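You operate a simulated robot arm through the tools that you are given. There is no shell and no other tool. Be economical: measure what you need, move in short steps, check, and stop when the job is done.

Carry out the task below with a simulated two-armed robot. There is one attempt and no reset: what you move stays moved.

## Task
Shut the yellow slide, start the fan and set the needle on green.
Fine: switch the isolator on, use the inlet knob and leave the fan running.
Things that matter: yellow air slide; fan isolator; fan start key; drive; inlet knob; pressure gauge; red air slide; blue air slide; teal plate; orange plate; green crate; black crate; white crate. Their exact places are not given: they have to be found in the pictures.

Only the result counts: the job must be done as asked and must still hold three seconds after the hand-in. Knocking over, shifting, dropping, spilling or breaking anything else fails it.

## Robot
Two 7-joint arms with two-finger parallel grippers on one trunk, on a base that drives. Base frame: it is fixed to the floor where the robot stands at the start and does not move with it; the origin is under the middle of the robot, x ahead of it, y to its left, z up. Units: cm, rad, N and s.
The left shoulder is at the start at [7, 16.3, 109.5], the right one opposite. With the tool pointing down near the work surface each hand reaches from about 40 to 88 cm from the robot's upright axis, wherever it stands, measured 20 degrees to its own side. Places, roughly: yellow air slide [80, 10, 70]; fan isolator [20, 110, 80]; fan start key [30, 100, 90]; drive [30, 100, 90]; inlet knob [30, 100, 80]; pressure gauge [100, 80, 120]; red air slide [40, 70, 70]; blue air slide [70, 40, 70]. Payload 3.43 kg a hand.
Tool frame (each hand has its own): the origin (TCP) lies between the finger pads and is the grasp point; the fingertips stand 3.4 cm ahead of it; z points along the fingers, y is the line along which they close. Largest opening 12.8 cm; finger width 2.4, thickness 1.2; the body of the gripper, 4.8 by 13 cm, starts 9.6 cm behind the TCP.
Orientation is told as [roll, pitch, yaw] about the base's x, y, z axes, in that order, counted from this pose: with the fingers straight down and closing along the base's y, the tool's x points along the base's -x, its y along +y and its z along -z.

## Interface
- The arms move only by the tool play_rows. It takes "left_plan", "right_plan" or both (then of equal length, played together; a hand with none holds still); each is a list of rows, each a list of 7 numbers: the shift along the base's x, y, z in cm, then the turn, a rotation vector about the base's x, y, z in rad, then the gripper command, from -1 (shut) to 1 (fully open), values between in proportion. In form: [[dx, dy, dz, ax, ay, az, claw], ...]. A call has 1 to 10 rows; each row shifts and turns the commanded pose from where the row before left it. A row lasts 0.2 s, in which the tool goes at most 5 cm and 0.15 rad; a call with a longer step from one row to the next is refused whole, and so is a gripper value outside its range. Where a pose cannot be reached the arm comes as near as it can. A force on the tool above 50 N (or 10 N above the force at the start of the call, whichever is more), or a blocked arm, ends the call early, and 0.2 s more pass. The fingers move at their own pace (about 15.3 cm/s each) and stop on an object; they squeeze with about 41 N. The grip force told is the motor's: it shows also when the fingers shut on nothing. Time passes only in rows, and 0.2 s behind the last, so rows that do not move let the fingers close. The reply holds the time, the measured pose of the TCP, the force on the tool along the base axes, the opening and the grip force, in the units named above and with some noise.
- Cameras (640 x 400 px; columns grow to the right, rows downward): "scene" is now at [11.47, 5.78, 133.41]; the picture's right is [0.65, -0.76, -0.00], its down [-0.37, -0.31, -0.88] and it looks along [0.67, 0.57, -0.48] (base axes); focal length 251 px, centre (320, 200). "left" rides on the left gripper at [7.6, 1.1, -16] in its tool frame; the picture's right is [-0.15, 0.99, 0.00], its down [-0.88, -0.13, -0.46] and it looks along [-0.45, -0.07, 0.89] (tool axes); focal length 234 px, centre (320, 200). "right" rides on the right gripper at [7.6, -1.1, -16] in its tool frame; the picture's right is [0.15, 0.99, 0.00], its down [-0.88, 0.13, -0.46] and it looks along [-0.45, 0.07, 0.89] (tool axes); focal length 234 px, centre (320, 200).
- capture(camera): a new picture of that camera. The clock stands still meanwhile.
- raise_lower(by): slides the trunk up (or, below 0, down) by that many cm; the arms and the scene camera ride with it, the base frame stays. It gives what a move gives, with no picture.
- roll_base(legs): drives the robot by 1 to 6 legs, each [ahead, left, turn to the left] in cm, cm and rad, along the robot's own axes; the way and the turn of a leg run together, so that a leg with both is an arc; at most 150 cm and 3.142 rad a leg. The arms and the cameras ride along, it lands a little off, and it stops where it bumps. It gives what a move gives.
- aim_head(pan, tilt): turns the head with the scene camera to pan (to the left, within 1.501 rad either way) and tilt (down, from -0.506 to 1.204), counted from straight ahead of the robot. It gives what a move gives.
- measure_at(camera, pixels): for up to 12 pixels [column, row] of the newest picture of that camera ("zoom" is the newest enlarged one), the place [x, y, z] in the base frame of the surface seen there, good to about 0.2 cm, but the place of the scene camera against the robot may be out by one fixed shift of up to 1.2 cm in any direction. The clock stands still meanwhile.
- zoom(camera, box): a new picture of the part [left, top, right, bottom] of that camera's present view, enlarged. The clock stands still meanwhile.
- job_done(): hands the job in; it is judged then, once.

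Work in short steps. Measure before you move; look again where a grasp or a placing could have gone wrong, and mend it. You have 80 turns and 70 pictures in all, those below and enlarged ones among them. Open the grippers and draw the arms clear of the work before you hand the job in, unless the task says otherwise; then end with one line.

The tools are called after "Request:" as a command line: name --argument value ..., lists and objects as JSON in quotes. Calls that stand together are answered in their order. play_rows: Moves the arms, as the interface text tells. Its arguments: {"type":"object","properties":{"left_plan":{"type":"array","items":{"type":"array","items":{"type":"number"}}},"right_plan":{"type":"array","items":{"type":"array","items":{"type":"number"}}}},"required":[]} The other tools are called the same way: raise_lower (by) slides the trunk up or down; roll_base (legs) drives the base; aim_head (pan, tilt) turns the head that bears the scene camera; capture (camera) takes a picture; measure_at (camera, pixels) gives the place of the surface under pixels of a picture; zoom (camera, box) takes an enlarged picture of a part of a camera's view; job_done () hands the job in.

At the start:

```text
time: 0.0
left_tool_pos: [49.08, 54.34, 124.66]
left_orientation: [0.0, -0.001, 0.001]
left_contact_force: [0.2, -0.3, -0.4]
left_grip_width: 12.8
left_grasp_force: 0.0
right_tool_pos: [51.86, 6.1, 122.34]
right_orientation: [0.001, -0.001, 0.0]
right_contact_force: [0.6, 0.8, 0.1]
right_grip_width: 12.8
right_grasp_force: 0.2
trunk travel left (down, up): [-57.5, 36.5]
robot x, y, heading: [0.25, -0.08, -0.003]
head pan, tilt: [0.702, 0.503]
```

scene: 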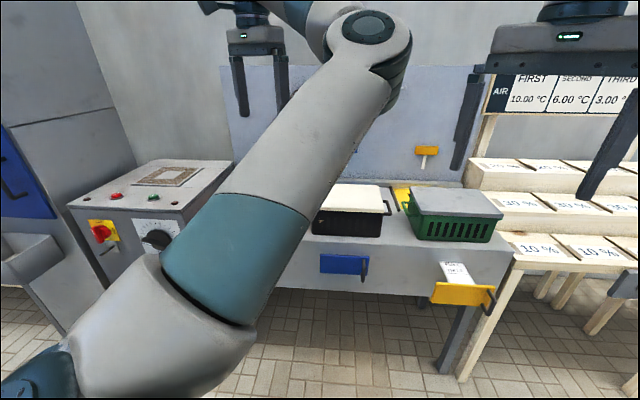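
right: 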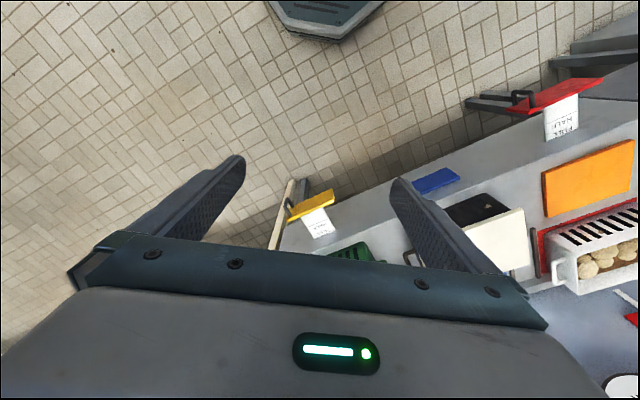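
left: 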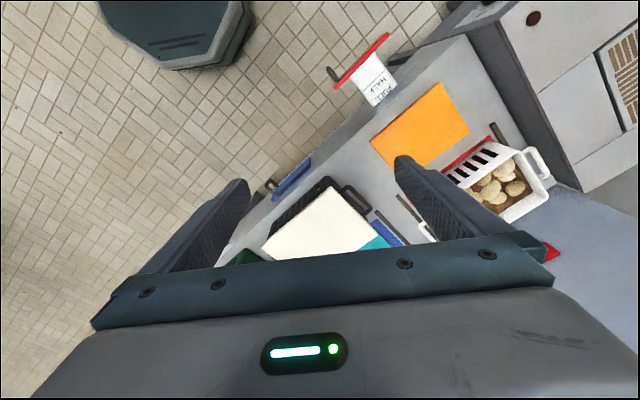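

The left arm hides much of the scene view; the control box is at (150,200), slides at (345,265) and (465,293). I turn the head for a look at both sides.

Request:
aim_head --pan 1.2 --tilt 0.5

Request:
capture --camera "scene"

Request:
aim_head --pan 0.35 --tilt 0.5

Request:
capture --camera "scene"

```text
time: 0.9
left_tool_pos: [49.01, 54.24, 124.69]
left_orientation: [0.0, 0.0, 0.001]
left_contact_force: [0.5, -0.2, 0.0]
left_grip_width: 12.79
left_grasp_force: 0.0
right_tool_pos: [51.67, 6.16, 122.42]
right_orientation: [0.0, 0.0, 0.0]
right_contact_force: [-0.4, 0.8, -0.2]
right_grip_width: 12.79
right_grasp_force: 0.1
trunk travel left (down, up): [-57.5, 36.5]
robot x, y, heading: [0.06, -0.09, -0.0]
head pan, tilt: [1.201, 0.499]
```

```text
66 pictures are left
```

scene: 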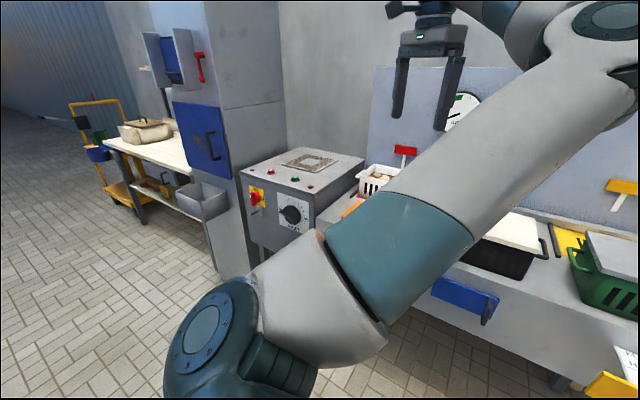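

```text
time: 2.1
left_tool_pos: [48.97, 54.21, 124.74]
left_orientation: [0.001, 0.0, -0.001]
left_contact_force: [-0.1, 0.4, -0.3]
left_grip_width: 12.82
left_grasp_force: 0.0
right_tool_pos: [51.8, 5.95, 122.33]
right_orientation: [0.001, 0.0, -0.002]
right_contact_force: [0.0, 0.4, -0.9]
right_grip_width: 12.8
right_grasp_force: 0.1
trunk travel left (down, up): [-57.5, 36.5]
robot x, y, heading: [-0.12, 0.3, -0.002]
head pan, tilt: [0.351, 0.499]
```

```text
65 pictures are left
```

scene: 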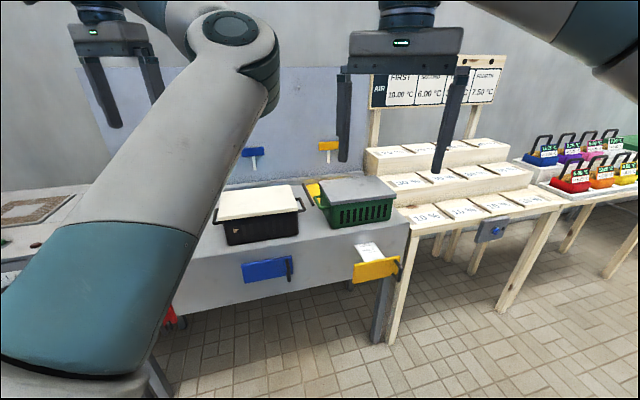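

I see the yellow slide at (377,268) with a label, the blue one at (268,270), and T-marks on the back wall. I zoom in and measure.

Request:
zoom --camera "scene" --box '[220, 130, 420, 300]'

Request:
measure_at --camera "scene" --pixels '[[357, 270], [395, 262], [399, 268], [370, 252], [402, 240], [330, 255], [248, 272], [282, 268], [290, 272], [330, 147], [253, 153]]'

```text
2.35 times, centred on (320, 215) of scene
```

zoom: 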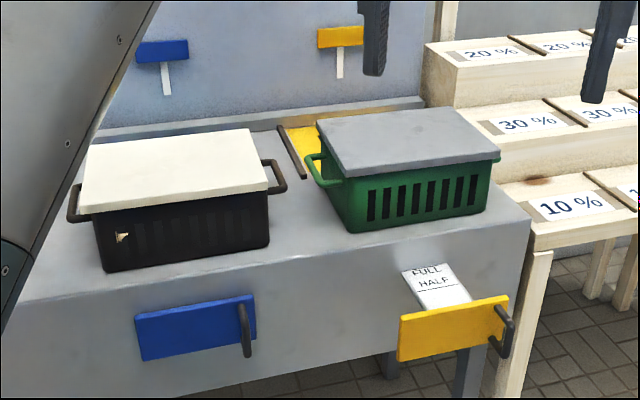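

```text
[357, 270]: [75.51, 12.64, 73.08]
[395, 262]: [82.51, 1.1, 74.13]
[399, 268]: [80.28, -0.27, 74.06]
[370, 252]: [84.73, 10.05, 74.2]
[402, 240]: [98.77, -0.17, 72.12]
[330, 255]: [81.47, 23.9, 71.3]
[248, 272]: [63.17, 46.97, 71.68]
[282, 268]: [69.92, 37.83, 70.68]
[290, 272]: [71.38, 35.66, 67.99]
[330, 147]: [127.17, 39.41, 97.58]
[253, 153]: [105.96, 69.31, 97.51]
```

The slide stands about 11.5 cm out of the bench front (inward normal ≈ (0.81,0.58)); the blue one is shut. I drive 14 cm ahead and lower the trunk by 8 cm so the right hand reaches it well.

Request:
roll_base --legs '[[14, 0, 0]]'

Request:
raise_lower --by -8

Request:
capture --camera "right"

Request:
capture --camera "left"

```text
time: 3.4
left_tool_pos: [62.95, 54.28, 124.72]
left_orientation: [-0.001, -0.002, -0.001]
left_contact_force: [-0.6, -0.1, -0.6]
left_grip_width: 12.79
left_grasp_force: 0.0
right_tool_pos: [65.73, 5.96, 122.53]
right_orientation: [0.0, 0.001, -0.003]
right_contact_force: [-0.4, -0.9, 0.7]
right_grip_width: 12.79
right_grasp_force: 0.0
trunk travel left (down, up): [-57.5, 36.5]
robot x, y, heading: [14.19, -0.07, -0.002]
head pan, tilt: [0.351, 0.499]
```

```text
time: 4.6
left_tool_pos: [63.15, 54.17, 116.82]
left_orientation: [-0.001, 0.001, -0.001]
left_contact_force: [-0.6, -0.3, 0.7]
left_grip_width: 12.79
left_grasp_force: 0.1
right_tool_pos: [65.91, 5.95, 114.54]
right_orientation: [0.0, 0.0, -0.001]
right_contact_force: [-0.2, 0.2, -0.3]
right_grip_width: 12.81
right_grasp_force: 0.0
trunk travel left (down, up): [-49.5, 44.5]
robot x, y, heading: [13.59, 0.21, -0.001]
head pan, tilt: [0.351, 0.499]
```

```text
63 pictures are left
```

right: 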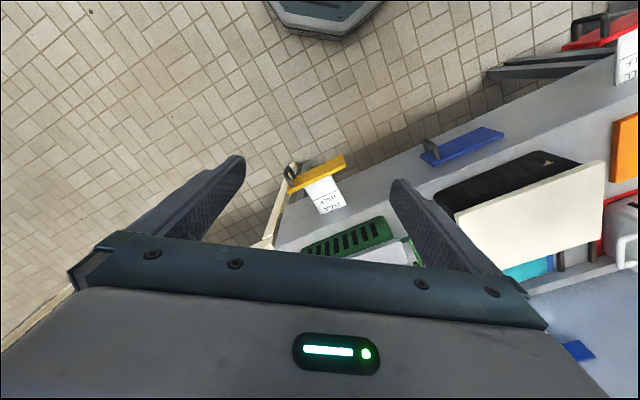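

```text
62 pictures are left
```

left: 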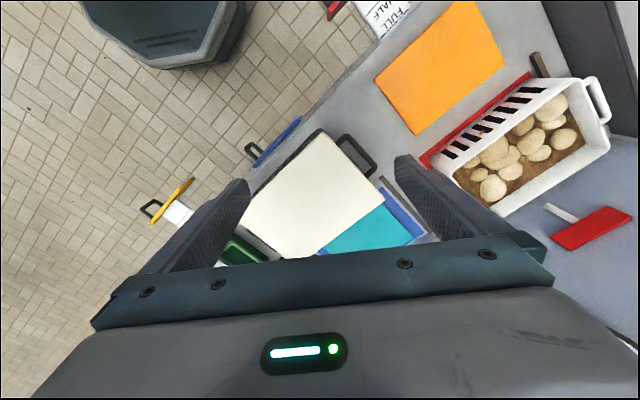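

The right picture shows the yellow plate from (292,190) to (345,160), handle at (292,172). I measure it with the wrist camera.

Request:
measure_at --camera "right" --pixels '[[292, 187], [318, 174], [342, 160], [318, 183], [335, 207], [290, 168], [425, 157], [500, 133], [300, 228], [350, 204], [432, 162]]'

Request:
zoom --camera "right" --box '[270, 140, 370, 220]'

```text
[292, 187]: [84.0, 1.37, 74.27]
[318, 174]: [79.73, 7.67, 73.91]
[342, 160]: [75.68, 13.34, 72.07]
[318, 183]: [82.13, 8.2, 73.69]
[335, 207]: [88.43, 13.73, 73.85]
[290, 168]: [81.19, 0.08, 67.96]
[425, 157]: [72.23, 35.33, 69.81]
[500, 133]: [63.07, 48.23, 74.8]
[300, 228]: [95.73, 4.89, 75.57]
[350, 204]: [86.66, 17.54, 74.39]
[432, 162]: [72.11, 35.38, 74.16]
```

```text
5.00 times, centred on (320, 180) of right
```

zoom: 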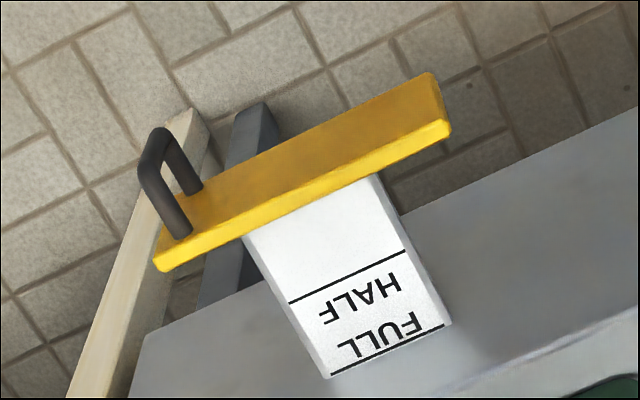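

The wrist camera gives the yellow face at n≈69.2 and the shut blue one at ≈79.3, so it needs about a 10 cm push. I lower the right hand, closed and yawed 0.623, to a spot in front of the plate centre.

Request:
play_rows --right_plan '[[0.81, -0.28, -4.4, 0, 0, 0.125, -1], [0.81, -0.28, -4.4, 0, 0, 0.125, -1], [0.81, -0.28, -4.4, 0, 0, 0.125, -1], [0.81, -0.28, -4.4, 0, 0, 0.125, -1], [0.81, -0.28, -4.4, 0, 0, 0.123, -1], [0.81, -0.28, -4.4, 0, 0, 0, -1], [0.81, -0.28, -4.4, 0, 0, 0, -1], [0.81, -0.28, -4.4, 0, 0, 0, -1], [0.81, -0.28, -4.4, 0, 0, 0, -1], [0.81, -0.28, -4.4, 0, 0, 0, -1]]'

Request:
capture --camera "right"

```text
time: 6.8
left_tool_pos: [63.16, 54.3, 116.67]
left_orientation: [0.0, 0.001, 0.0]
left_contact_force: [-0.5, 0.9, 0.6]
left_grip_width: 12.8
left_grasp_force: 0.0
right_tool_pos: [73.83, 3.21, 70.18]
right_orientation: [0.001, 0.0, 0.621]
right_contact_force: [-0.3, -0.2, -0.3]
right_grip_width: 0.0
right_grasp_force: 33.3
trunk travel left (down, up): [-49.5, 44.5]
robot x, y, heading: [14.04, 0.17, -0.002]
head pan, tilt: [0.351, 0.499]
```

```text
60 pictures are left
```

right: 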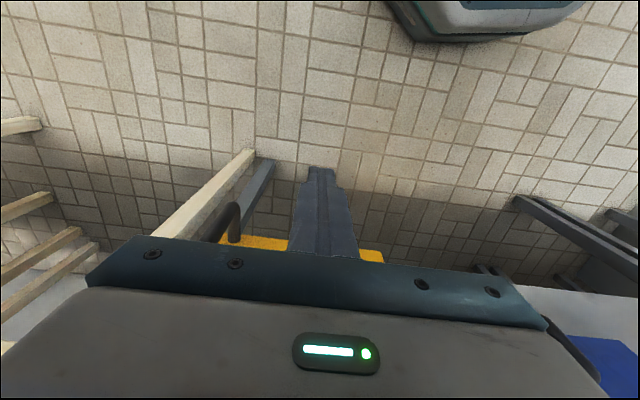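

The closed fingers stand in front of the yellow plate, left of its handle. I push along n.

Request:
play_rows --right_plan '[[1.3, 0.93, 0, 0, 0, 0, -1], [1.3, 0.93, 0, 0, 0, 0, -1], [1.3, 0.93, 0, 0, 0, 0, -1], [1.22, 0.87, 0, 0, 0, 0, -1], [1.22, 0.87, 0, 0, 0, 0, -1], [1.22, 0.87, 0, 0, 0, 0, -1], [1.22, 0.87, 0, 0, 0, 0, -1], [1.22, 0.87, 0, 0, 0, 0, -1], [1.22, 0.87, 0, 0, 0, 0, -1], [1.0, 0.72, 0, 0, 0, 0, -1]]'

```text
time: 9.0
left_tool_pos: [63.07, 54.3, 116.71]
left_orientation: [0.0, 0.001, 0.001]
left_contact_force: [0.0, 0.6, 0.4]
left_grip_width: 12.78
left_grasp_force: 0.0
right_tool_pos: [86.26, 12.06, 70.41]
right_orientation: [0.001, -0.001, 0.622]
right_contact_force: [0.1, 0.0, -0.3]
right_grip_width: 0.0
right_grasp_force: 33.0
trunk travel left (down, up): [-49.5, 44.5]
robot x, y, heading: [14.04, -0.02, -0.003]
head pan, tilt: [0.351, 0.499]
```

n is now 77.1, no resistance shown. I push a little further in small steps until it stops.

Request:
play_rows --right_plan '[[0.24, 0.175, 0, 0, 0, 0, -1], [0.24, 0.175, 0, 0, 0, 0, -1], [0.24, 0.175, 0, 0, 0, 0, -1], [0.24, 0.175, 0, 0, 0, 0, -1], [0.24, 0.175, 0, 0, 0, 0, -1], [0.24, 0.175, 0, 0, 0, 0, -1]]'

Request:
capture --camera "scene"

```text
time: 10.4
left_tool_pos: [62.68, 53.89, 116.86]
left_orientation: [0.001, -0.003, -0.002]
left_contact_force: [-0.1, -0.8, -0.3]
left_grip_width: 12.78
left_grasp_force: 0.0
right_tool_pos: [86.91, 12.44, 70.32]
right_orientation: [0.001, 0.003, 0.62]
right_contact_force: [-42.0, -23.8, -8.6]
right_grip_width: 0.0
right_grasp_force: 33.0
right hand out of reach, approached as far as the arm can: row 6
trunk travel left (down, up): [-49.5, 44.5]
robot x, y, heading: [13.97, 0.08, -0.002]
head pan, tilt: [0.351, 0.499]
```

```text
59 pictures are left
```

scene: 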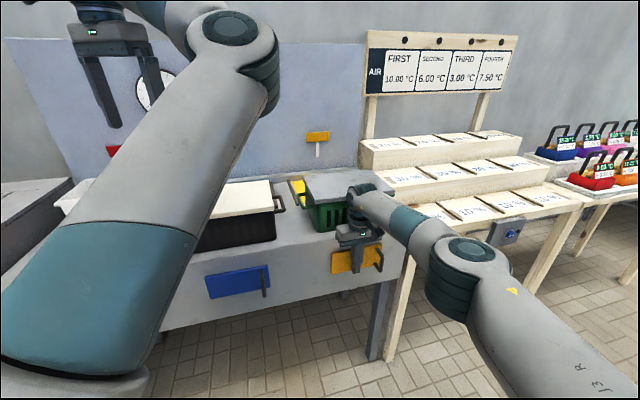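

The slide is hard against its stop (48 N at n 77.8) and looks flush. I draw back and lift the right hand.

Request:
play_rows --right_plan '[[-2.5, -1.8, 0, 0, 0, 0, -1], [-3.5, -2.5, 0, 0, 0, 0, -1], [-3.5, -2.5, 1, 0, 0, 0, -1], [-2, -2, 4, 0, 0, 0, -1], [-1, -1, 4.5, 0, 0, 0, -1], [0, 0, 4.8, 0, 0, 0, -1], [0, 0, 4.8, 0, 0, 0, -1], [0, 0, 4.8, 0, 0, 0, -1], [0, 0, 4.8, 0, 0, 0, -1], [0, 0, 4.8, 0, 0, 0, -1]]'

Request:
zoom --camera "scene" --box '[200, 160, 420, 310]'

Request:
measure_at --camera "scene" --pixels '[[340, 264], [355, 262], [362, 256], [225, 285], [250, 280]]'

```text
time: 12.6
left_tool_pos: [63.08, 54.35, 116.74]
left_orientation: [0.0, -0.003, 0.0]
left_contact_force: [0.4, -0.3, 0.3]
left_grip_width: 12.82
left_grasp_force: 0.1
right_tool_pos: [74.82, 3.18, 104.03]
right_orientation: [0.0, 0.0, 0.623]
right_contact_force: [0.7, -0.4, -0.5]
right_grip_width: 0.01
right_grasp_force: 32.9
trunk travel left (down, up): [-49.5, 44.5]
robot x, y, heading: [14.34, 0.42, 0.003]
head pan, tilt: [0.351, 0.499]
```

```text
2.67 times, centred on (310, 235) of scene
```

zoom: 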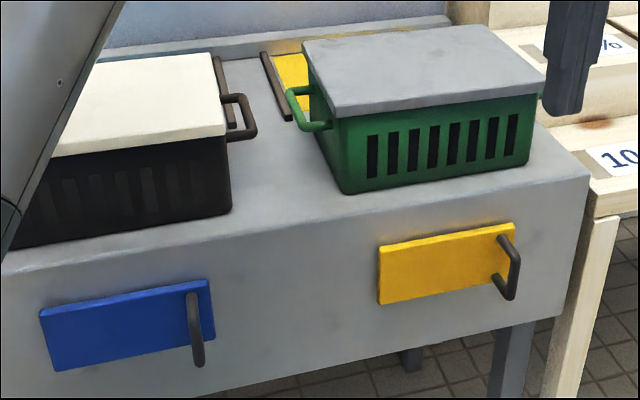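

```text
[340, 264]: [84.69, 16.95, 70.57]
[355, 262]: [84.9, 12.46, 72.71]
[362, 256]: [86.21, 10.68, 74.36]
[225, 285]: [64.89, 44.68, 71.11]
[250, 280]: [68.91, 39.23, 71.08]
```

Yellow is flush now, like blue. I back off, then turn left toward the control box and look.

Request:
roll_base --legs '[[-20, 0, 0], [0, 0, 1.0]]'

Request:
aim_head --pan 0.3 --tilt 0.5

Request:
capture --camera "scene"

Request:
capture --camera "left"

```text
time: 16.7
left_tool_pos: [-24.03, 70.86, 116.71]
left_orientation: [0.001, 0.0, 0.988]
left_contact_force: [-0.3, -0.2, -1.1]
left_grip_width: 12.8
left_grasp_force: 0.1
right_tool_pos: [25.26, 52.72, 103.89]
right_orientation: [0.0, 0.001, 1.613]
right_contact_force: [0.5, -0.6, 0.0]
right_grip_width: 0.01
right_grasp_force: 32.8
trunk travel left (down, up): [-49.5, 44.5]
robot x, y, heading: [-5.3, -0.19, 0.995]
head pan, tilt: [0.351, 0.499]
```

```text
time: 17.3
left_tool_pos: [-24.14, 70.78, 116.74]
left_orientation: [0.0, 0.002, 0.99]
left_contact_force: [-0.1, 0.1, -0.8]
left_grip_width: 12.78
left_grasp_force: 0.0
right_tool_pos: [25.29, 52.76, 103.85]
right_orientation: [0.001, -0.001, 1.613]
right_contact_force: [-1.0, 0.4, 0.3]
right_grip_width: 0.01
right_grasp_force: 32.7
trunk travel left (down, up): [-49.5, 44.5]
robot x, y, heading: [-5.4, -0.33, 0.992]
head pan, tilt: [0.3, 0.499]
```

```text
57 pictures are left
```

scene: 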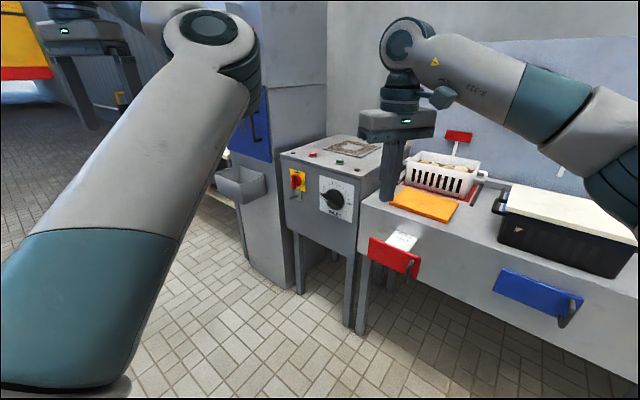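

```text
56 pictures are left
```

left: 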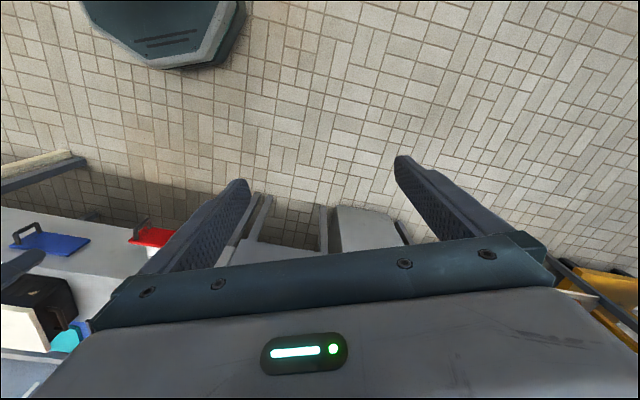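

The control box is clear now: isolator at (296,181), knob at (336,197), buttons on top at (312,154), (340,161). I zoom and measure.

Request:
zoom --camera "scene" --box '[270, 130, 400, 240]'

Request:
measure_at --camera "scene" --pixels '[[296, 181], [290, 190], [336, 199], [322, 180], [352, 190], [322, 208], [312, 154], [340, 161], [282, 156], [357, 178], [345, 168], [415, 240]]'

```text
3.64 times, centred on (335, 185) of scene
```

zoom: 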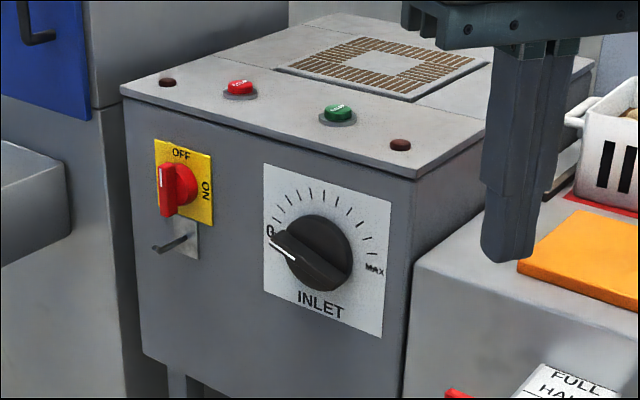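

```text
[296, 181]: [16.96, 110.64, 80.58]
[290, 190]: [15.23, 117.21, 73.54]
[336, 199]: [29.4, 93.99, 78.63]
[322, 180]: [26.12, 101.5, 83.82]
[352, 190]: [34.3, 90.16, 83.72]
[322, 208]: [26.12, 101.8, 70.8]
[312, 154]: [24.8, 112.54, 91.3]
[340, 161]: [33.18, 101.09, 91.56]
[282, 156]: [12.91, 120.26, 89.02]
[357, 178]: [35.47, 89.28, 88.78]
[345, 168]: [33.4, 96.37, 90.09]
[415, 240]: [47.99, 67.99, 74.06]
```

The box front is flush with the bench front (n≈80.4); isolator at t≈-80, knob t≈-60, 0 at left, green start key on top. I turn to face the bench squarely, tuck the hands and point the left fingers forward.

Request:
roll_base --legs '[[0, 0, -0.37]]'

Request:
play_rows --left_plan '[[1.5, -2.7, -1.8, 0.08, -0.112, 0, 0.2], [1.5, -2.7, -1.8, 0.08, -0.112, 0, 0.2], [1.5, -2.7, -1.8, 0.08, -0.112, 0, 0.2], [1.5, -2.7, -1.8, 0.08, -0.112, 0, 0.2], [1.5, -2.7, -1.8, 0.08, -0.112, 0, 0.2], [1.5, -2.7, -1.8, 0.08, -0.112, 0, 0.2], [1.5, -2.7, -1.8, 0.08, -0.112, 0, 0.2], [1.5, -2.7, -1.8, 0.08, -0.112, 0, 0.2], [1.5, -2.7, -1.8, 0.08, -0.112, 0, 0.2]]' --right_plan '[[0.95, -3.8, -1.1, 0, 0, 0, -1], [0.95, -3.8, -1.1, 0, 0, 0, -1], [0.95, -3.8, -1.1, 0, 0, 0, -1], [0.95, -3.8, -1.1, 0, 0, 0, -1], [0.95, -3.8, -1.1, 0, 0, 0, -1], [0.95, -3.8, -1.1, 0, 0, 0, -1], [0.95, -3.8, -1.1, 0, 0, 0, -1], [0.95, -3.8, -1.1, 0, 0, 0, -1], [0.95, -3.8, -1.1, 0, 0, 0, -1]]'

```text
time: 18.9
left_tool_pos: [3.39, 72.5, 116.82]
left_orientation: [0.002, 0.0, 0.611]
left_contact_force: [-0.2, -0.3, -0.9]
left_grip_width: 12.81
left_grasp_force: 0.0
right_tool_pos: [42.54, 37.49, 103.85]
right_orientation: [-0.001, -0.001, 1.232]
right_contact_force: [-0.7, -0.9, 0.2]
right_grip_width: 0.0
right_grasp_force: 33.0
trunk travel left (down, up): [-49.5, 44.5]
robot x, y, heading: [-5.42, -0.16, 0.614]
head pan, tilt: [0.3, 0.499]
```

```text
time: 20.9
left_tool_pos: [13.47, 65.34, 104.38]
left_orientation: [0.016, -1.239, 0.602]
left_contact_force: [-0.9, 0.1, -0.2]
left_grip_width: 7.68
left_grasp_force: 0.1
left hand out of reach, approached as far as the arm can: row 5, 6, 7, 8, 9
right_tool_pos: [50.87, 3.41, 93.94]
right_orientation: [-0.001, 0.001, 1.236]
right_contact_force: [0.1, 0.7, 0.4]
right_grip_width: 0.0
right_grasp_force: 33.0
trunk travel left (down, up): [-49.5, 44.5]
robot x, y, heading: [-5.45, -0.21, 0.611]
head pan, tilt: [0.3, 0.499]
```

The left arm stopped at pitch -1.24 near the body; I extend it forward and complete the pitch.

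Request:
play_rows --left_plan '[[3, 2, 0, 0.08, -0.112, 0, 0.2], [3, 2, 0, 0.08, -0.112, 0, 0.2], [3, 2, 0, 0, 0, 0, 0.2], [2, 1.5, 0, 0, 0, 0, 0.2]]'

```text
time: 21.9
left_tool_pos: [24.62, 72.75, 104.34]
left_orientation: [0.13, -1.515, 0.489]
left_contact_force: [0.8, 0.0, -0.9]
left_grip_width: 7.68
left_grasp_force: 0.1
right_tool_pos: [50.82, 3.27, 93.92]
right_orientation: [0.0, 0.001, 1.235]
right_contact_force: [-0.8, 0.1, 0.0]
right_grip_width: 0.02
right_grasp_force: 33.5
trunk travel left (down, up): [-49.5, 44.5]
robot x, y, heading: [-5.49, 0.04, 0.613]
head pan, tilt: [0.3, 0.499]
```

Left fingers are now nearly horizontal. I drive left and a little ahead to bring the box in reach.

Request:
roll_base --legs '[[0, 30, 0.01], [6, 0, 0]]'

Request:
capture --camera "left"

Request:
aim_head --pan 0.2 --tilt 0.4

Request:
capture --camera "scene"

```text
time: 24.5
left_tool_pos: [11.27, 100.97, 104.26]
left_orientation: [0.131, -1.514, 0.499]
left_contact_force: [0.1, 0.2, -0.8]
left_grip_width: 7.69
left_grasp_force: 0.0
right_tool_pos: [38.5, 31.79, 93.87]
right_orientation: [0.003, 0.002, 1.244]
right_contact_force: [2.1, -0.1, 0.0]
right_grip_width: 0.0
right_grasp_force: 33.6
trunk travel left (down, up): [-49.5, 44.5]
robot x, y, heading: [-17.7, 27.94, 0.624]
head pan, tilt: [0.3, 0.499]
```

```text
54 pictures are left
```

left: 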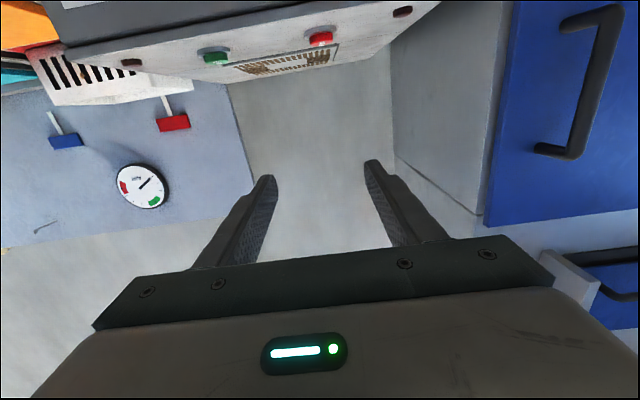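

```text
time: 25.2
left_tool_pos: [11.27, 100.82, 104.41]
left_orientation: [0.139, -1.514, 0.493]
left_contact_force: [-0.3, 0.5, 0.5]
left_grip_width: 7.67
left_grasp_force: 0.0
right_tool_pos: [38.31, 31.68, 93.87]
right_orientation: [0.001, 0.0, 1.245]
right_contact_force: [0.4, 0.7, 0.9]
right_grip_width: 0.0
right_grasp_force: 33.0
trunk travel left (down, up): [-49.5, 44.5]
robot x, y, heading: [-18.65, 27.88, 0.622]
head pan, tilt: [0.201, 0.4]
```

```text
53 pictures are left
```

scene: 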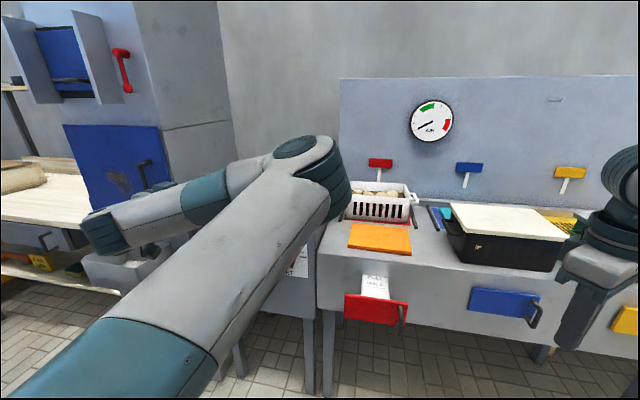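

The gauge is visible in the scene picture at (432,120), needle low, green zone on top. I lower the trunk 22 cm so the left hand comes to isolator height, then look.

Request:
raise_lower --by -22

Request:
capture --camera "left"

Request:
capture --camera "scene"

```text
time: 27.5
left_tool_pos: [11.27, 100.83, 82.4]
left_orientation: [0.137, -1.514, 0.494]
left_contact_force: [0.2, 0.0, 0.1]
left_grip_width: 7.66
left_grasp_force: 0.0
right_tool_pos: [38.14, 31.74, 71.89]
right_orientation: [-0.001, -0.001, 1.244]
right_contact_force: [-0.8, -0.7, -0.5]
right_grip_width: 0.02
right_grasp_force: 32.7
trunk travel left (down, up): [-27.5, 66.5]
robot x, y, heading: [-18.2, 27.71, 0.618]
head pan, tilt: [0.201, 0.4]
```

```text
52 pictures are left
```

left: 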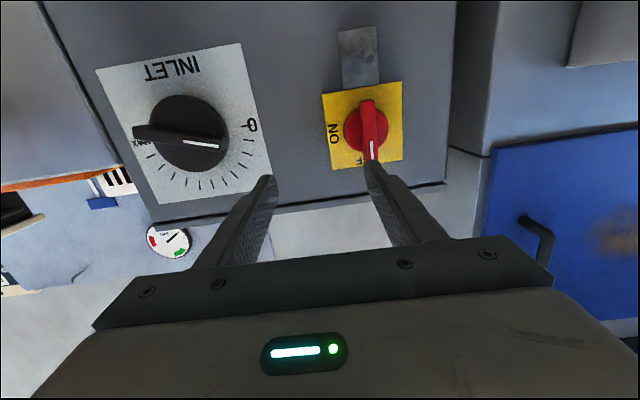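

```text
51 pictures are left
```

scene: 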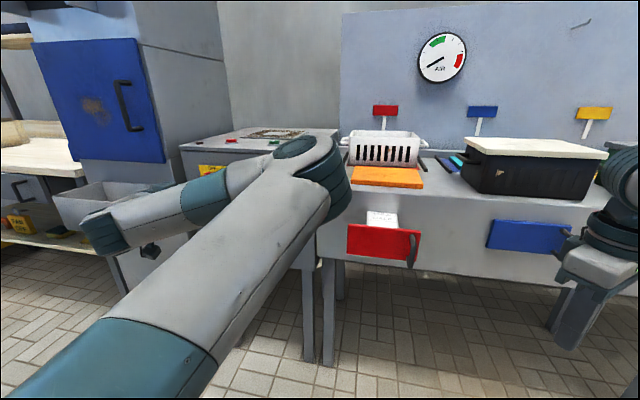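

The left camera shows the whole panel: isolator at (368,130), knob at (190,133). I zoom and measure.

Request:
zoom --camera "left" --box '[90, 10, 430, 220]'

Request:
measure_at --camera "left" --pixels '[[371, 150], [367, 108], [367, 125], [350, 130], [357, 55], [376, 40], [200, 142], [150, 133], [185, 105], [254, 125], [138, 145], [300, 150]]'

```text
1.88 times, centred on (260, 115) of left
```

zoom: 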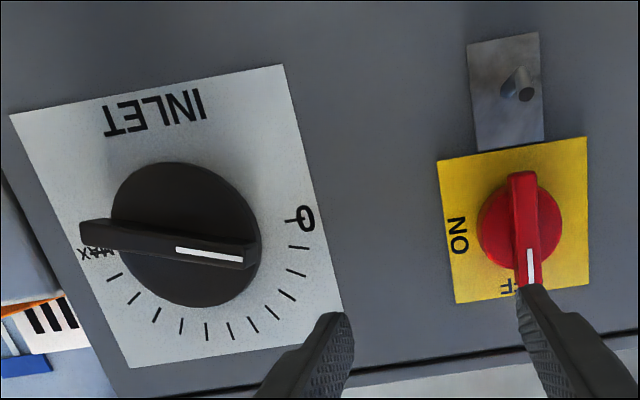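

```text
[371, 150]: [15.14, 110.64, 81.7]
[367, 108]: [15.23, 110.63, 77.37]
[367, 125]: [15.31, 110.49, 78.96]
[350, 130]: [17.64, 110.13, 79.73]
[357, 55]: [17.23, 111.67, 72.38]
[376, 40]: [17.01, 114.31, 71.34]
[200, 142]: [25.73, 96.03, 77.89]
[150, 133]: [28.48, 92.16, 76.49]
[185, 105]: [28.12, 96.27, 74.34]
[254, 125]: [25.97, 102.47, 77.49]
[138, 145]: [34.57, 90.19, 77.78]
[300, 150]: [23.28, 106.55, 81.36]
```

The isolator bar stands upright at n≈76.9, t≈-81, z 77–82, disc at n≈78.5; a locking pin sits below at z≈72. I align laterally with a 4 cm opening and stop short.

Request:
play_rows --left_plan '[[-1.1, 1.53, -1, 0.033, -0.046, 0, -0.375], [-1.1, 1.53, -1, 0, 0, 0, -0.375], [-1.1, 1.53, -0.9, 0, 0, 0, -0.375], [1.2, 0.9, 0, 0, 0, 0, -0.375], [1.2, 0.9, 0, 0, 0, 0, -0.375]]'

Request:
capture --camera "left"

```text
time: 28.7
left_tool_pos: [10.43, 107.35, 79.58]
left_orientation: [1.515, -1.564, -0.886]
left_contact_force: [-1.1, -0.2, 0.7]
left_grip_width: 3.97
left_grasp_force: 0.2
right_tool_pos: [38.3, 31.76, 71.94]
right_orientation: [-0.002, 0.001, 1.244]
right_contact_force: [0.5, -0.1, 1.7]
right_grip_width: 0.02
right_grasp_force: 33.1
trunk travel left (down, up): [-27.5, 66.5]
robot x, y, heading: [-17.96, 28.17, 0.624]
head pan, tilt: [0.201, 0.4]
```

```text
49 pictures are left
```

left: 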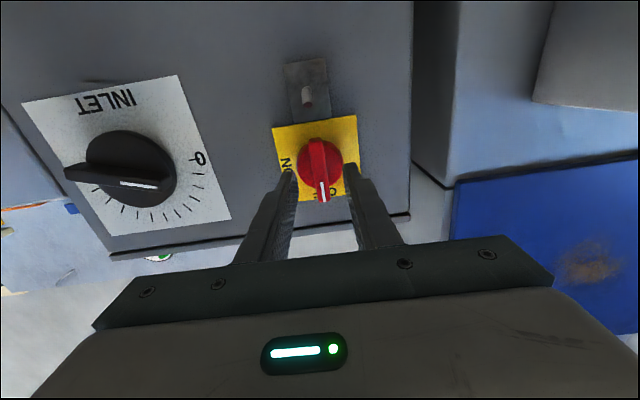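

The bar is centred between the fingers. I advance 3.6 cm and close gently.

Request:
play_rows --left_plan '[[1.0, 0.72, 0, 0, 0, 0, -0.375], [1.0, 0.72, 0, 0, 0, 0, -0.375], [0.95, 0.66, 0, 0, 0, 0, -0.375]]'

Request:
zoom --camera "left" --box '[240, 80, 400, 240]'

```text
time: 29.5
left_tool_pos: [13.39, 109.52, 79.45]
left_orientation: [1.663, -1.563, -1.03]
left_contact_force: [0.0, -0.2, 1.0]
left_grip_width: 4.01
left_grasp_force: 0.0
right_tool_pos: [38.31, 31.61, 71.8]
right_orientation: [0.0, 0.001, 1.244]
right_contact_force: [0.3, -0.1, 0.3]
right_grip_width: 0.0
right_grasp_force: 33.0
trunk travel left (down, up): [-27.5, 66.5]
robot x, y, heading: [-17.77, 28.34, 0.618]
head pan, tilt: [0.201, 0.4]
```

```text
2.50 times, centred on (320, 160) of left
```

zoom: 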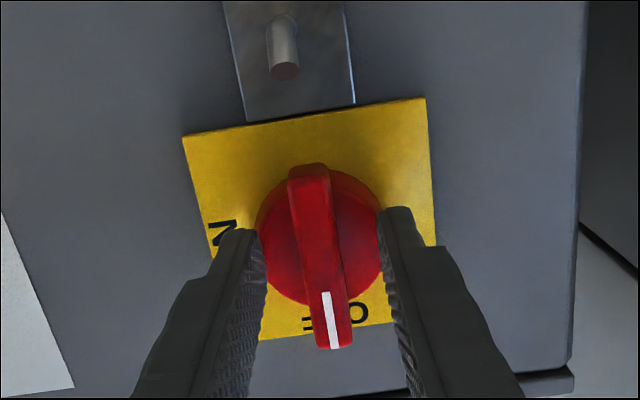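

Fingers straddle the bar properly. I close.

Request:
play_rows --left_plan '[[0, 0, 0, 0, 0, 0, -1], [0, 0, 0, 0, 0, 0, -1], [0, 0, 0, 0, 0, 0, -1]]'

```text
time: 30.3
left_tool_pos: [13.37, 109.42, 79.46]
left_orientation: [1.659, -1.564, -1.028]
left_contact_force: [0.6, 1.9, 1.4]
left_grip_width: 1.39
left_grasp_force: 44.8
right_tool_pos: [38.29, 31.7, 71.82]
right_orientation: [0.0, 0.001, 1.245]
right_contact_force: [0.4, 0.3, 0.7]
right_grip_width: 0.0
right_grasp_force: 33.1
trunk travel left (down, up): [-27.5, 66.5]
robot x, y, heading: [-18.31, 28.09, 0.618]
head pan, tilt: [0.201, 0.4]
```

The bar is gripped (1.39 cm). I turn clockwise (positive about n) by about 0.8 rad first.

Request:
play_rows --left_plan '[[0, 0, 0, 0.105, 0.076, 0, -1], [0, 0, 0, 0.105, 0.076, 0, -1], [0, 0, 0, 0.105, 0.076, 0, -1], [0, 0, 0, 0.105, 0.076, 0, -1], [0, 0, 0, 0.105, 0.076, 0, -1], [0, 0, 0, 0.105, 0.076, 0, -1]]'

Request:
zoom --camera "left" --box '[240, 80, 400, 240]'

```text
time: 31.6
left_tool_pos: [13.2, 109.71, 79.51]
left_orientation: [1.581, -0.894, -0.946]
left_contact_force: [4.4, 11.4, -1.3]
left_grip_width: 1.41
left_grasp_force: 44.9
right_tool_pos: [38.32, 31.87, 71.79]
right_orientation: [-0.001, 0.0, 1.244]
right_contact_force: [-0.8, -0.8, -0.2]
right_grip_width: 0.0
right_grasp_force: 33.3
trunk travel left (down, up): [-27.5, 66.5]
robot x, y, heading: [-18.02, 27.82, 0.619]
head pan, tilt: [0.201, 0.4]
stopped in row 6 (left hand): the force on the tool passed its limit (the readings are from after the stop); the commanded pose is now the measured one
```

```text
2.50 times, centred on (320, 160) of left
```

zoom: 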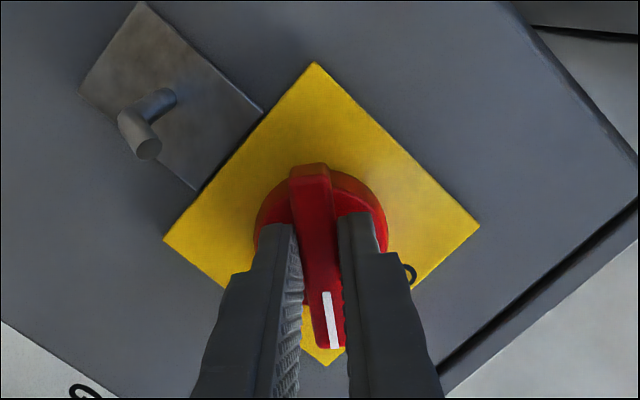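

It turned about 0.67 rad together with the hand, then the force limit tripped. I go on in smaller steps, correcting slightly back.

Request:
play_rows --left_plan '[[0.05, -0.1, 0, 0.065, 0.047, 0, -1], [0, -0.1, 0, 0.065, 0.047, 0, -1], [0, 0, 0, 0.065, 0.047, 0, -1], [0, 0, 0, 0.065, 0.047, 0, -1], [0, 0, 0, 0.065, 0.047, 0, -1], [0, 0, 0, 0.065, 0.047, 0, -1], [0, 0, 0, 0.065, 0.047, 0, -1], [0, 0, 0, 0.065, 0.047, 0, -1]]'

Request:
zoom --camera "left" --box '[240, 80, 400, 240]'

```text
time: 32.8
left_tool_pos: [13.11, 109.75, 79.73]
left_orientation: [1.585, -0.517, -0.942]
left_contact_force: [5.5, 13.7, -0.7]
left_grip_width: 1.41
left_grasp_force: 45.0
right_tool_pos: [38.37, 32.03, 71.77]
right_orientation: [-0.001, 0.002, 1.247]
right_contact_force: [0.3, -0.2, 0.7]
right_grip_width: 0.0
right_grasp_force: 33.1
trunk travel left (down, up): [-27.5, 66.5]
robot x, y, heading: [-18.25, 28.11, 0.621]
head pan, tilt: [0.201, 0.4]
stopped in row 5 (left hand): the force on the tool passed its limit (the readings are from after the stop); the commanded pose is now the measured one
```

```text
2.50 times, centred on (320, 160) of left
```

zoom: 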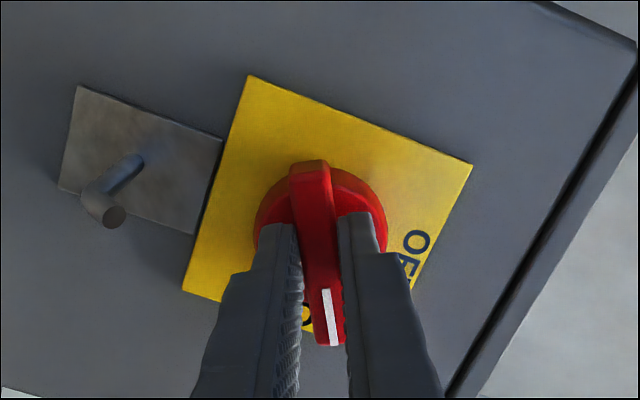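

Now about 1.04 rad of turn; the hand is being drawn left/inward. I yield a bit in that direction and continue.

Request:
play_rows --left_plan '[[0.1, 0.25, 0, 0.04, 0.029, 0, -1], [0, 0, 0, 0.065, 0.047, 0, -1], [0, 0, 0, 0.065, 0.047, 0, -1], [0, 0, 0, 0.065, 0.047, 0, -1], [0, 0, 0, 0.065, 0.047, 0, -1], [0, 0, 0, 0.065, 0.047, 0, -1], [0, 0, 0, 0.065, 0.047, 0, -1]]'

Request:
zoom --camera "left" --box '[240, 80, 400, 240]'

```text
time: 34.4
left_tool_pos: [13.2, 109.87, 80.0]
left_orientation: [1.586, 0.015, -0.944]
left_contact_force: [-11.1, -9.5, -6.4]
left_grip_width: 1.36
left_grasp_force: 45.5
right_tool_pos: [38.2, 31.9, 71.98]
right_orientation: [0.001, 0.001, 1.247]
right_contact_force: [0.1, -0.1, 0.2]
right_grip_width: 0.0
right_grasp_force: 33.5
trunk travel left (down, up): [-27.5, 66.5]
robot x, y, heading: [-18.08, 28.1, 0.619]
head pan, tilt: [0.201, 0.4]
```

```text
2.50 times, centred on (320, 160) of left
```

zoom: 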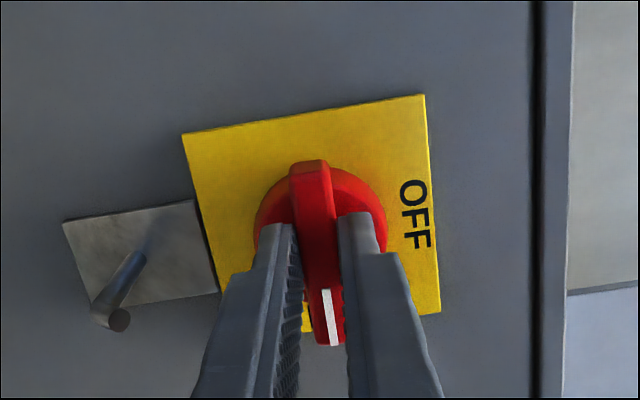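

The isolator points to ON. I open to 4 cm, draw back 7 cm, and look.

Request:
play_rows --left_plan '[[0, 0, 0, 0, 0, 0, -0.375], [0, 0, 0, 0, 0, 0, -0.375], [-1.5, -1.08, 0, 0, 0, 0, -0.375], [-2, -1.44, 0, 0, 0, 0, -0.375], [-2.2, -1.58, 0, 0, 0, 0, -0.375]]'

Request:
capture --camera "left"

```text
time: 35.6
left_tool_pos: [7.59, 105.59, 80.0]
left_orientation: [1.587, 0.012, -0.945]
left_contact_force: [0.3, 0.4, 0.1]
left_grip_width: 3.95
left_grasp_force: 0.1
right_tool_pos: [38.36, 31.84, 71.86]
right_orientation: [-0.002, 0.0, 1.246]
right_contact_force: [-0.2, -0.4, 0.6]
right_grip_width: 0.02
right_grasp_force: 33.0
trunk travel left (down, up): [-27.5, 66.5]
robot x, y, heading: [-18.01, 27.77, 0.624]
head pan, tilt: [0.201, 0.4]
```

```text
44 pictures are left
```

left: 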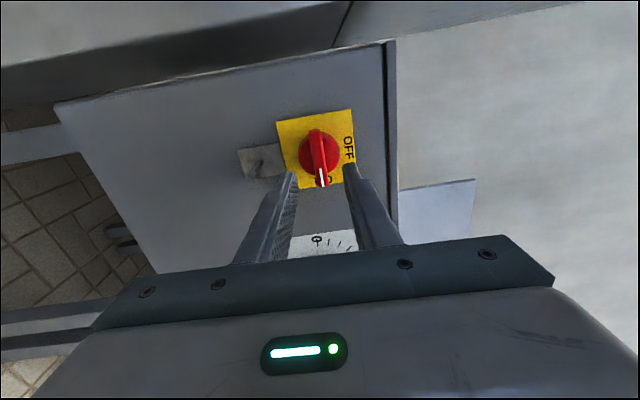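

Isolator is on ON. Next the green start key on the box top: I roll the hand back to neutral while drawing back a bit, then raise the trunk.

Request:
play_rows --left_plan '[[-0.5, -0.36, 0, -0.118, -0.084, 0, -1], [-0.5, -0.36, 0, -0.118, -0.084, 0, -1], [0, 0, 0, -0.118, -0.084, 0, -1], [0, 0, 0, -0.118, -0.084, 0, -1], [0, 0, 0, -0.118, -0.084, 0, -1], [0, 0, 0, -0.118, -0.084, 0, -1], [0, 0, 0, -0.118, -0.084, 0, -1], [0, 0, 0, -0.118, -0.084, 0, -1], [0, 0, 0, -0.118, -0.084, 0, -1], [0, 0, 0, -0.118, -0.084, 0, -1]]'

Request:
raise_lower --by 26

```text
time: 37.8
left_tool_pos: [6.54, 104.76, 79.97]
left_orientation: [1.529, -1.436, -0.896]
left_contact_force: [-1.2, 0.2, -0.2]
left_grip_width: 0.0
left_grasp_force: 33.1
right_tool_pos: [38.47, 31.91, 71.96]
right_orientation: [0.0, 0.001, 1.244]
right_contact_force: [0.0, -0.1, -0.7]
right_grip_width: 0.0
right_grasp_force: 33.5
trunk travel left (down, up): [-27.5, 66.5]
robot x, y, heading: [-17.7, 27.97, 0.622]
head pan, tilt: [0.201, 0.4]
```

```text
time: 40.4
left_tool_pos: [6.66, 105.09, 106.01]
left_orientation: [1.527, -1.434, -0.895]
left_contact_force: [0.2, 0.2, 0.4]
left_grip_width: 0.0
left_grasp_force: 33.0
right_tool_pos: [38.29, 31.94, 97.75]
right_orientation: [0.0, 0.0, 1.246]
right_contact_force: [-0.3, 0.8, -0.4]
right_grip_width: 0.0
right_grasp_force: 32.3
trunk travel left (down, up): [-53.5, 40.5]
robot x, y, heading: [-18.25, 27.85, 0.624]
head pan, tilt: [0.201, 0.4]
```

I pitch the fingers downward and shift right over toward the start key's column.

Request:
play_rows --left_plan '[[1.36, -1.9, 0.5, -0.0758, 0.1056, 0, -1], [1.36, -1.9, 0.5, -0.0758, 0.1056, 0, -1], [1.36, -1.9, 0, -0.0758, 0.1056, 0, -1], [1.36, -1.9, 0, -0.0758, 0.1056, 0, -1], [1.36, -1.9, 0, -0.0758, 0.1056, 0, -1], [1.36, -1.9, 0, -0.0758, 0.1056, 0, -1], [1.36, -1.9, 0, -0.0758, 0.1056, 0, -1], [1.36, -1.9, 0, -0.0758, 0.1056, 0, -1]]'

Request:
capture --camera "left"

```text
time: 41.6
left_tool_pos: [10.33, 96.59, 92.71]
left_orientation: [0.115, -0.71, 0.49]
left_contact_force: [0.1, -0.5, -0.1]
left_grip_width: 0.0
left_grasp_force: 32.4
right_tool_pos: [38.43, 31.89, 97.76]
right_orientation: [0.003, 0.001, 1.245]
right_contact_force: [0.1, -1.0, 0.0]
right_grip_width: 0.02
right_grasp_force: 32.9
trunk travel left (down, up): [-53.5, 40.5]
robot x, y, heading: [-18.12, 28.16, 0.624]
head pan, tilt: [0.201, 0.4]
stopped in row 5 (left hand): the arm was blocked; the commanded pose is now the measured one
```

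```text
43 pictures are left
```

left: 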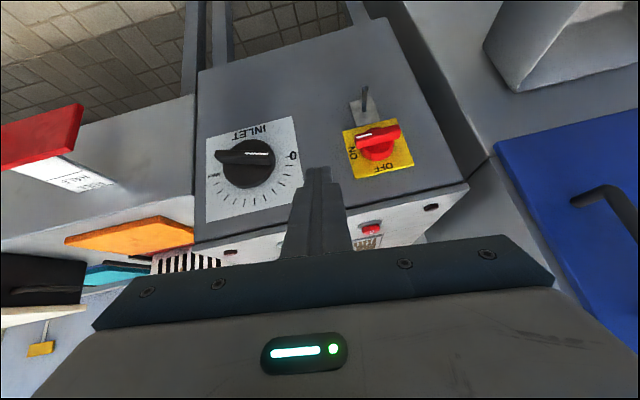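

The arm got blocked (joint limit, no contact force); the tip is at z 92.7 in front of the panel, clear of it. I lift straight up and shift gently.

Request:
play_rows --left_plan '[[0, 0, 3, 0, 0, 0, -1], [0, 0, 4, 0, 0, 0, -1], [0, 0, 4, 0, 0, 0, -1], [0.8, -1.1, 2, 0, 0, 0, -1], [1, -1.4, 0, 0, 0, 0, -1], [1, -1.4, 0, 0, 0, 0, -1]]'

```text
time: 42.5
left_tool_pos: [7.72, 96.66, 93.8]
left_orientation: [0.07, -0.536, 0.548]
left_contact_force: [0.9, -0.2, -0.1]
left_grip_width: 0.0
left_grasp_force: 33.3
right_tool_pos: [38.32, 31.95, 98.01]
right_orientation: [0.0, -0.001, 1.246]
right_contact_force: [0.6, -0.1, 0.3]
right_grip_width: 0.0
right_grasp_force: 32.9
trunk travel left (down, up): [-53.5, 40.5]
robot x, y, heading: [-18.1, 28.28, 0.624]
head pan, tilt: [0.201, 0.4]
stopped in row 4 (left hand): the arm was blocked; the commanded pose is now the measured one
```

The arm is still blocked, moving oddly. I look at its configuration.

Request:
aim_head --pan 0.5 --tilt 0.6

Request:
capture --camera "scene"

```text
time: 43.3
left_tool_pos: [7.86, 96.82, 93.87]
left_orientation: [0.071, -0.539, 0.55]
left_contact_force: [-0.4, -0.6, -0.3]
left_grip_width: 0.0
left_grasp_force: 33.1
right_tool_pos: [38.25, 31.93, 97.83]
right_orientation: [0.0, 0.001, 1.246]
right_contact_force: [-0.4, -0.1, -0.5]
right_grip_width: 0.0
right_grasp_force: 33.0
trunk travel left (down, up): [-53.5, 40.5]
robot x, y, heading: [-17.88, 28.45, 0.624]
head pan, tilt: [0.499, 0.6]
```

```text
42 pictures are left
```

scene: 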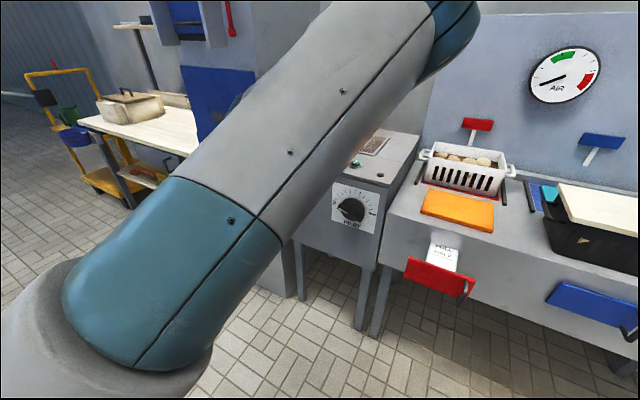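

The elbow stands high; I bring the hand back toward the robot and go on to vertical fingers, with small steps.

Request:
play_rows --left_plan '[[-0.8, -0.6, 1, -0.05, 0.07, 0, -1], [-0.8, -0.6, 1, -0.05, 0.07, 0, -1], [-0.8, -0.6, 1, -0.05, 0.07, 0, -1], [0, 0, 1.5, -0.05, 0.07, 0, -1], [0, 0, 1.5, -0.05, 0.07, 0, -1], [0, 0, 1.5, 0, 0, 0, -1]]'

```text
time: 44.7
left_tool_pos: [4.48, 95.32, 100.95]
left_orientation: [0.027, -0.103, 0.578]
left_contact_force: [0.2, -0.4, 0.6]
left_grip_width: 0.02
left_grasp_force: 33.2
right_tool_pos: [38.2, 31.78, 97.97]
right_orientation: [-0.001, -0.001, 1.246]
right_contact_force: [0.2, 0.1, 0.3]
right_grip_width: 0.02
right_grasp_force: 32.8
trunk travel left (down, up): [-53.5, 40.5]
robot x, y, heading: [-18.17, 28.27, 0.624]
head pan, tilt: [0.499, 0.6]
```

Free now, fingers nearly vertical. I raise a little and shift right to the key's column, then drive 12 cm ahead.

Request:
play_rows --left_plan '[[1.4, -1.96, 1, -0.01, 0.015, 0, -1], [1.4, -1.96, 1, -0.01, 0.015, 0, -1], [1.4, -1.96, 1, -0.01, 0.015, 0, -1], [1.4, -1.96, 1, -0.01, 0.015, 0, -1], [1.4, -1.96, 0, -0.01, 0.015, 0, -1]]'

Request:
roll_base --legs '[[12, 0, 0]]'

Request:
capture --camera "left"

```text
time: 45.3
left_tool_pos: [5.99, 91.44, 93.79]
left_orientation: [0.019, 0.107, 0.587]
left_contact_force: [-0.3, 0.3, -0.4]
left_grip_width: 0.0
left_grasp_force: 33.6
right_tool_pos: [38.17, 31.91, 97.9]
right_orientation: [-0.001, -0.001, 1.246]
right_contact_force: [-0.9, -0.8, 0.1]
right_grip_width: 0.0
right_grasp_force: 33.6
trunk travel left (down, up): [-53.5, 40.5]
robot x, y, heading: [-18.38, 27.93, 0.625]
head pan, tilt: [0.499, 0.6]
stopped in row 3 (left hand): the arm was blocked; the commanded pose is now the measured one
```

```text
time: 46.6
left_tool_pos: [15.88, 98.56, 93.93]
left_orientation: [0.02, 0.108, 0.59]
left_contact_force: [0.2, -0.2, -0.3]
left_grip_width: 0.01
left_grasp_force: 33.2
right_tool_pos: [48.39, 39.12, 97.92]
right_orientation: [-0.001, -0.001, 1.248]
right_contact_force: [0.8, 1.0, 0.1]
right_grip_width: 0.01
right_grasp_force: 33.2
trunk travel left (down, up): [-53.5, 40.5]
robot x, y, heading: [-8.21, 34.93, 0.621]
head pan, tilt: [0.499, 0.6]
```

```text
41 pictures are left
```

left: 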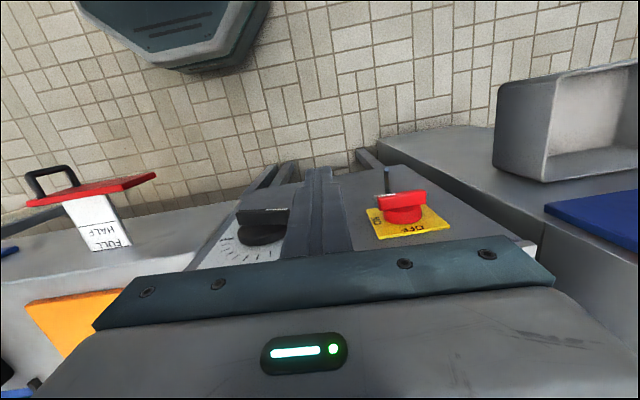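

The hand dipped to z 93.9 and got blocked again—an arm limit. It is clear of the box (n 70); I try straight-up small steps.

Request:
play_rows --left_plan '[[0, 0, 1.5, 0, 0, 0, -1], [0, 0, 1.5, 0, 0, 0, -1], [0, 0, 1.5, 0, 0, 0, -1], [0, 0, 1.5, 0, 0, 0, -1], [0, 0, 1.5, 0, 0, 0, -1], [0, 0, 1.5, 0, 0, 0, -1]]'

Request:
capture --camera "scene"

```text
time: 48.0
left_tool_pos: [14.64, 99.35, 101.77]
left_orientation: [0.001, 0.127, 0.614]
left_contact_force: [-0.3, -0.5, -0.8]
left_grip_width: 0.01
left_grasp_force: 32.8
right_tool_pos: [48.06, 39.06, 97.91]
right_orientation: [0.001, -0.002, 1.248]
right_contact_force: [0.1, 0.1, -0.5]
right_grip_width: 0.01
right_grasp_force: 32.9
trunk travel left (down, up): [-53.5, 40.5]
robot x, y, heading: [-8.16, 34.95, 0.621]
head pan, tilt: [0.499, 0.6]
```

```text
40 pictures are left
```

scene: 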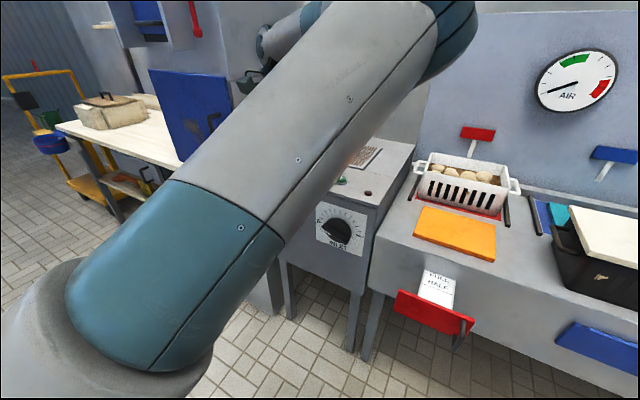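

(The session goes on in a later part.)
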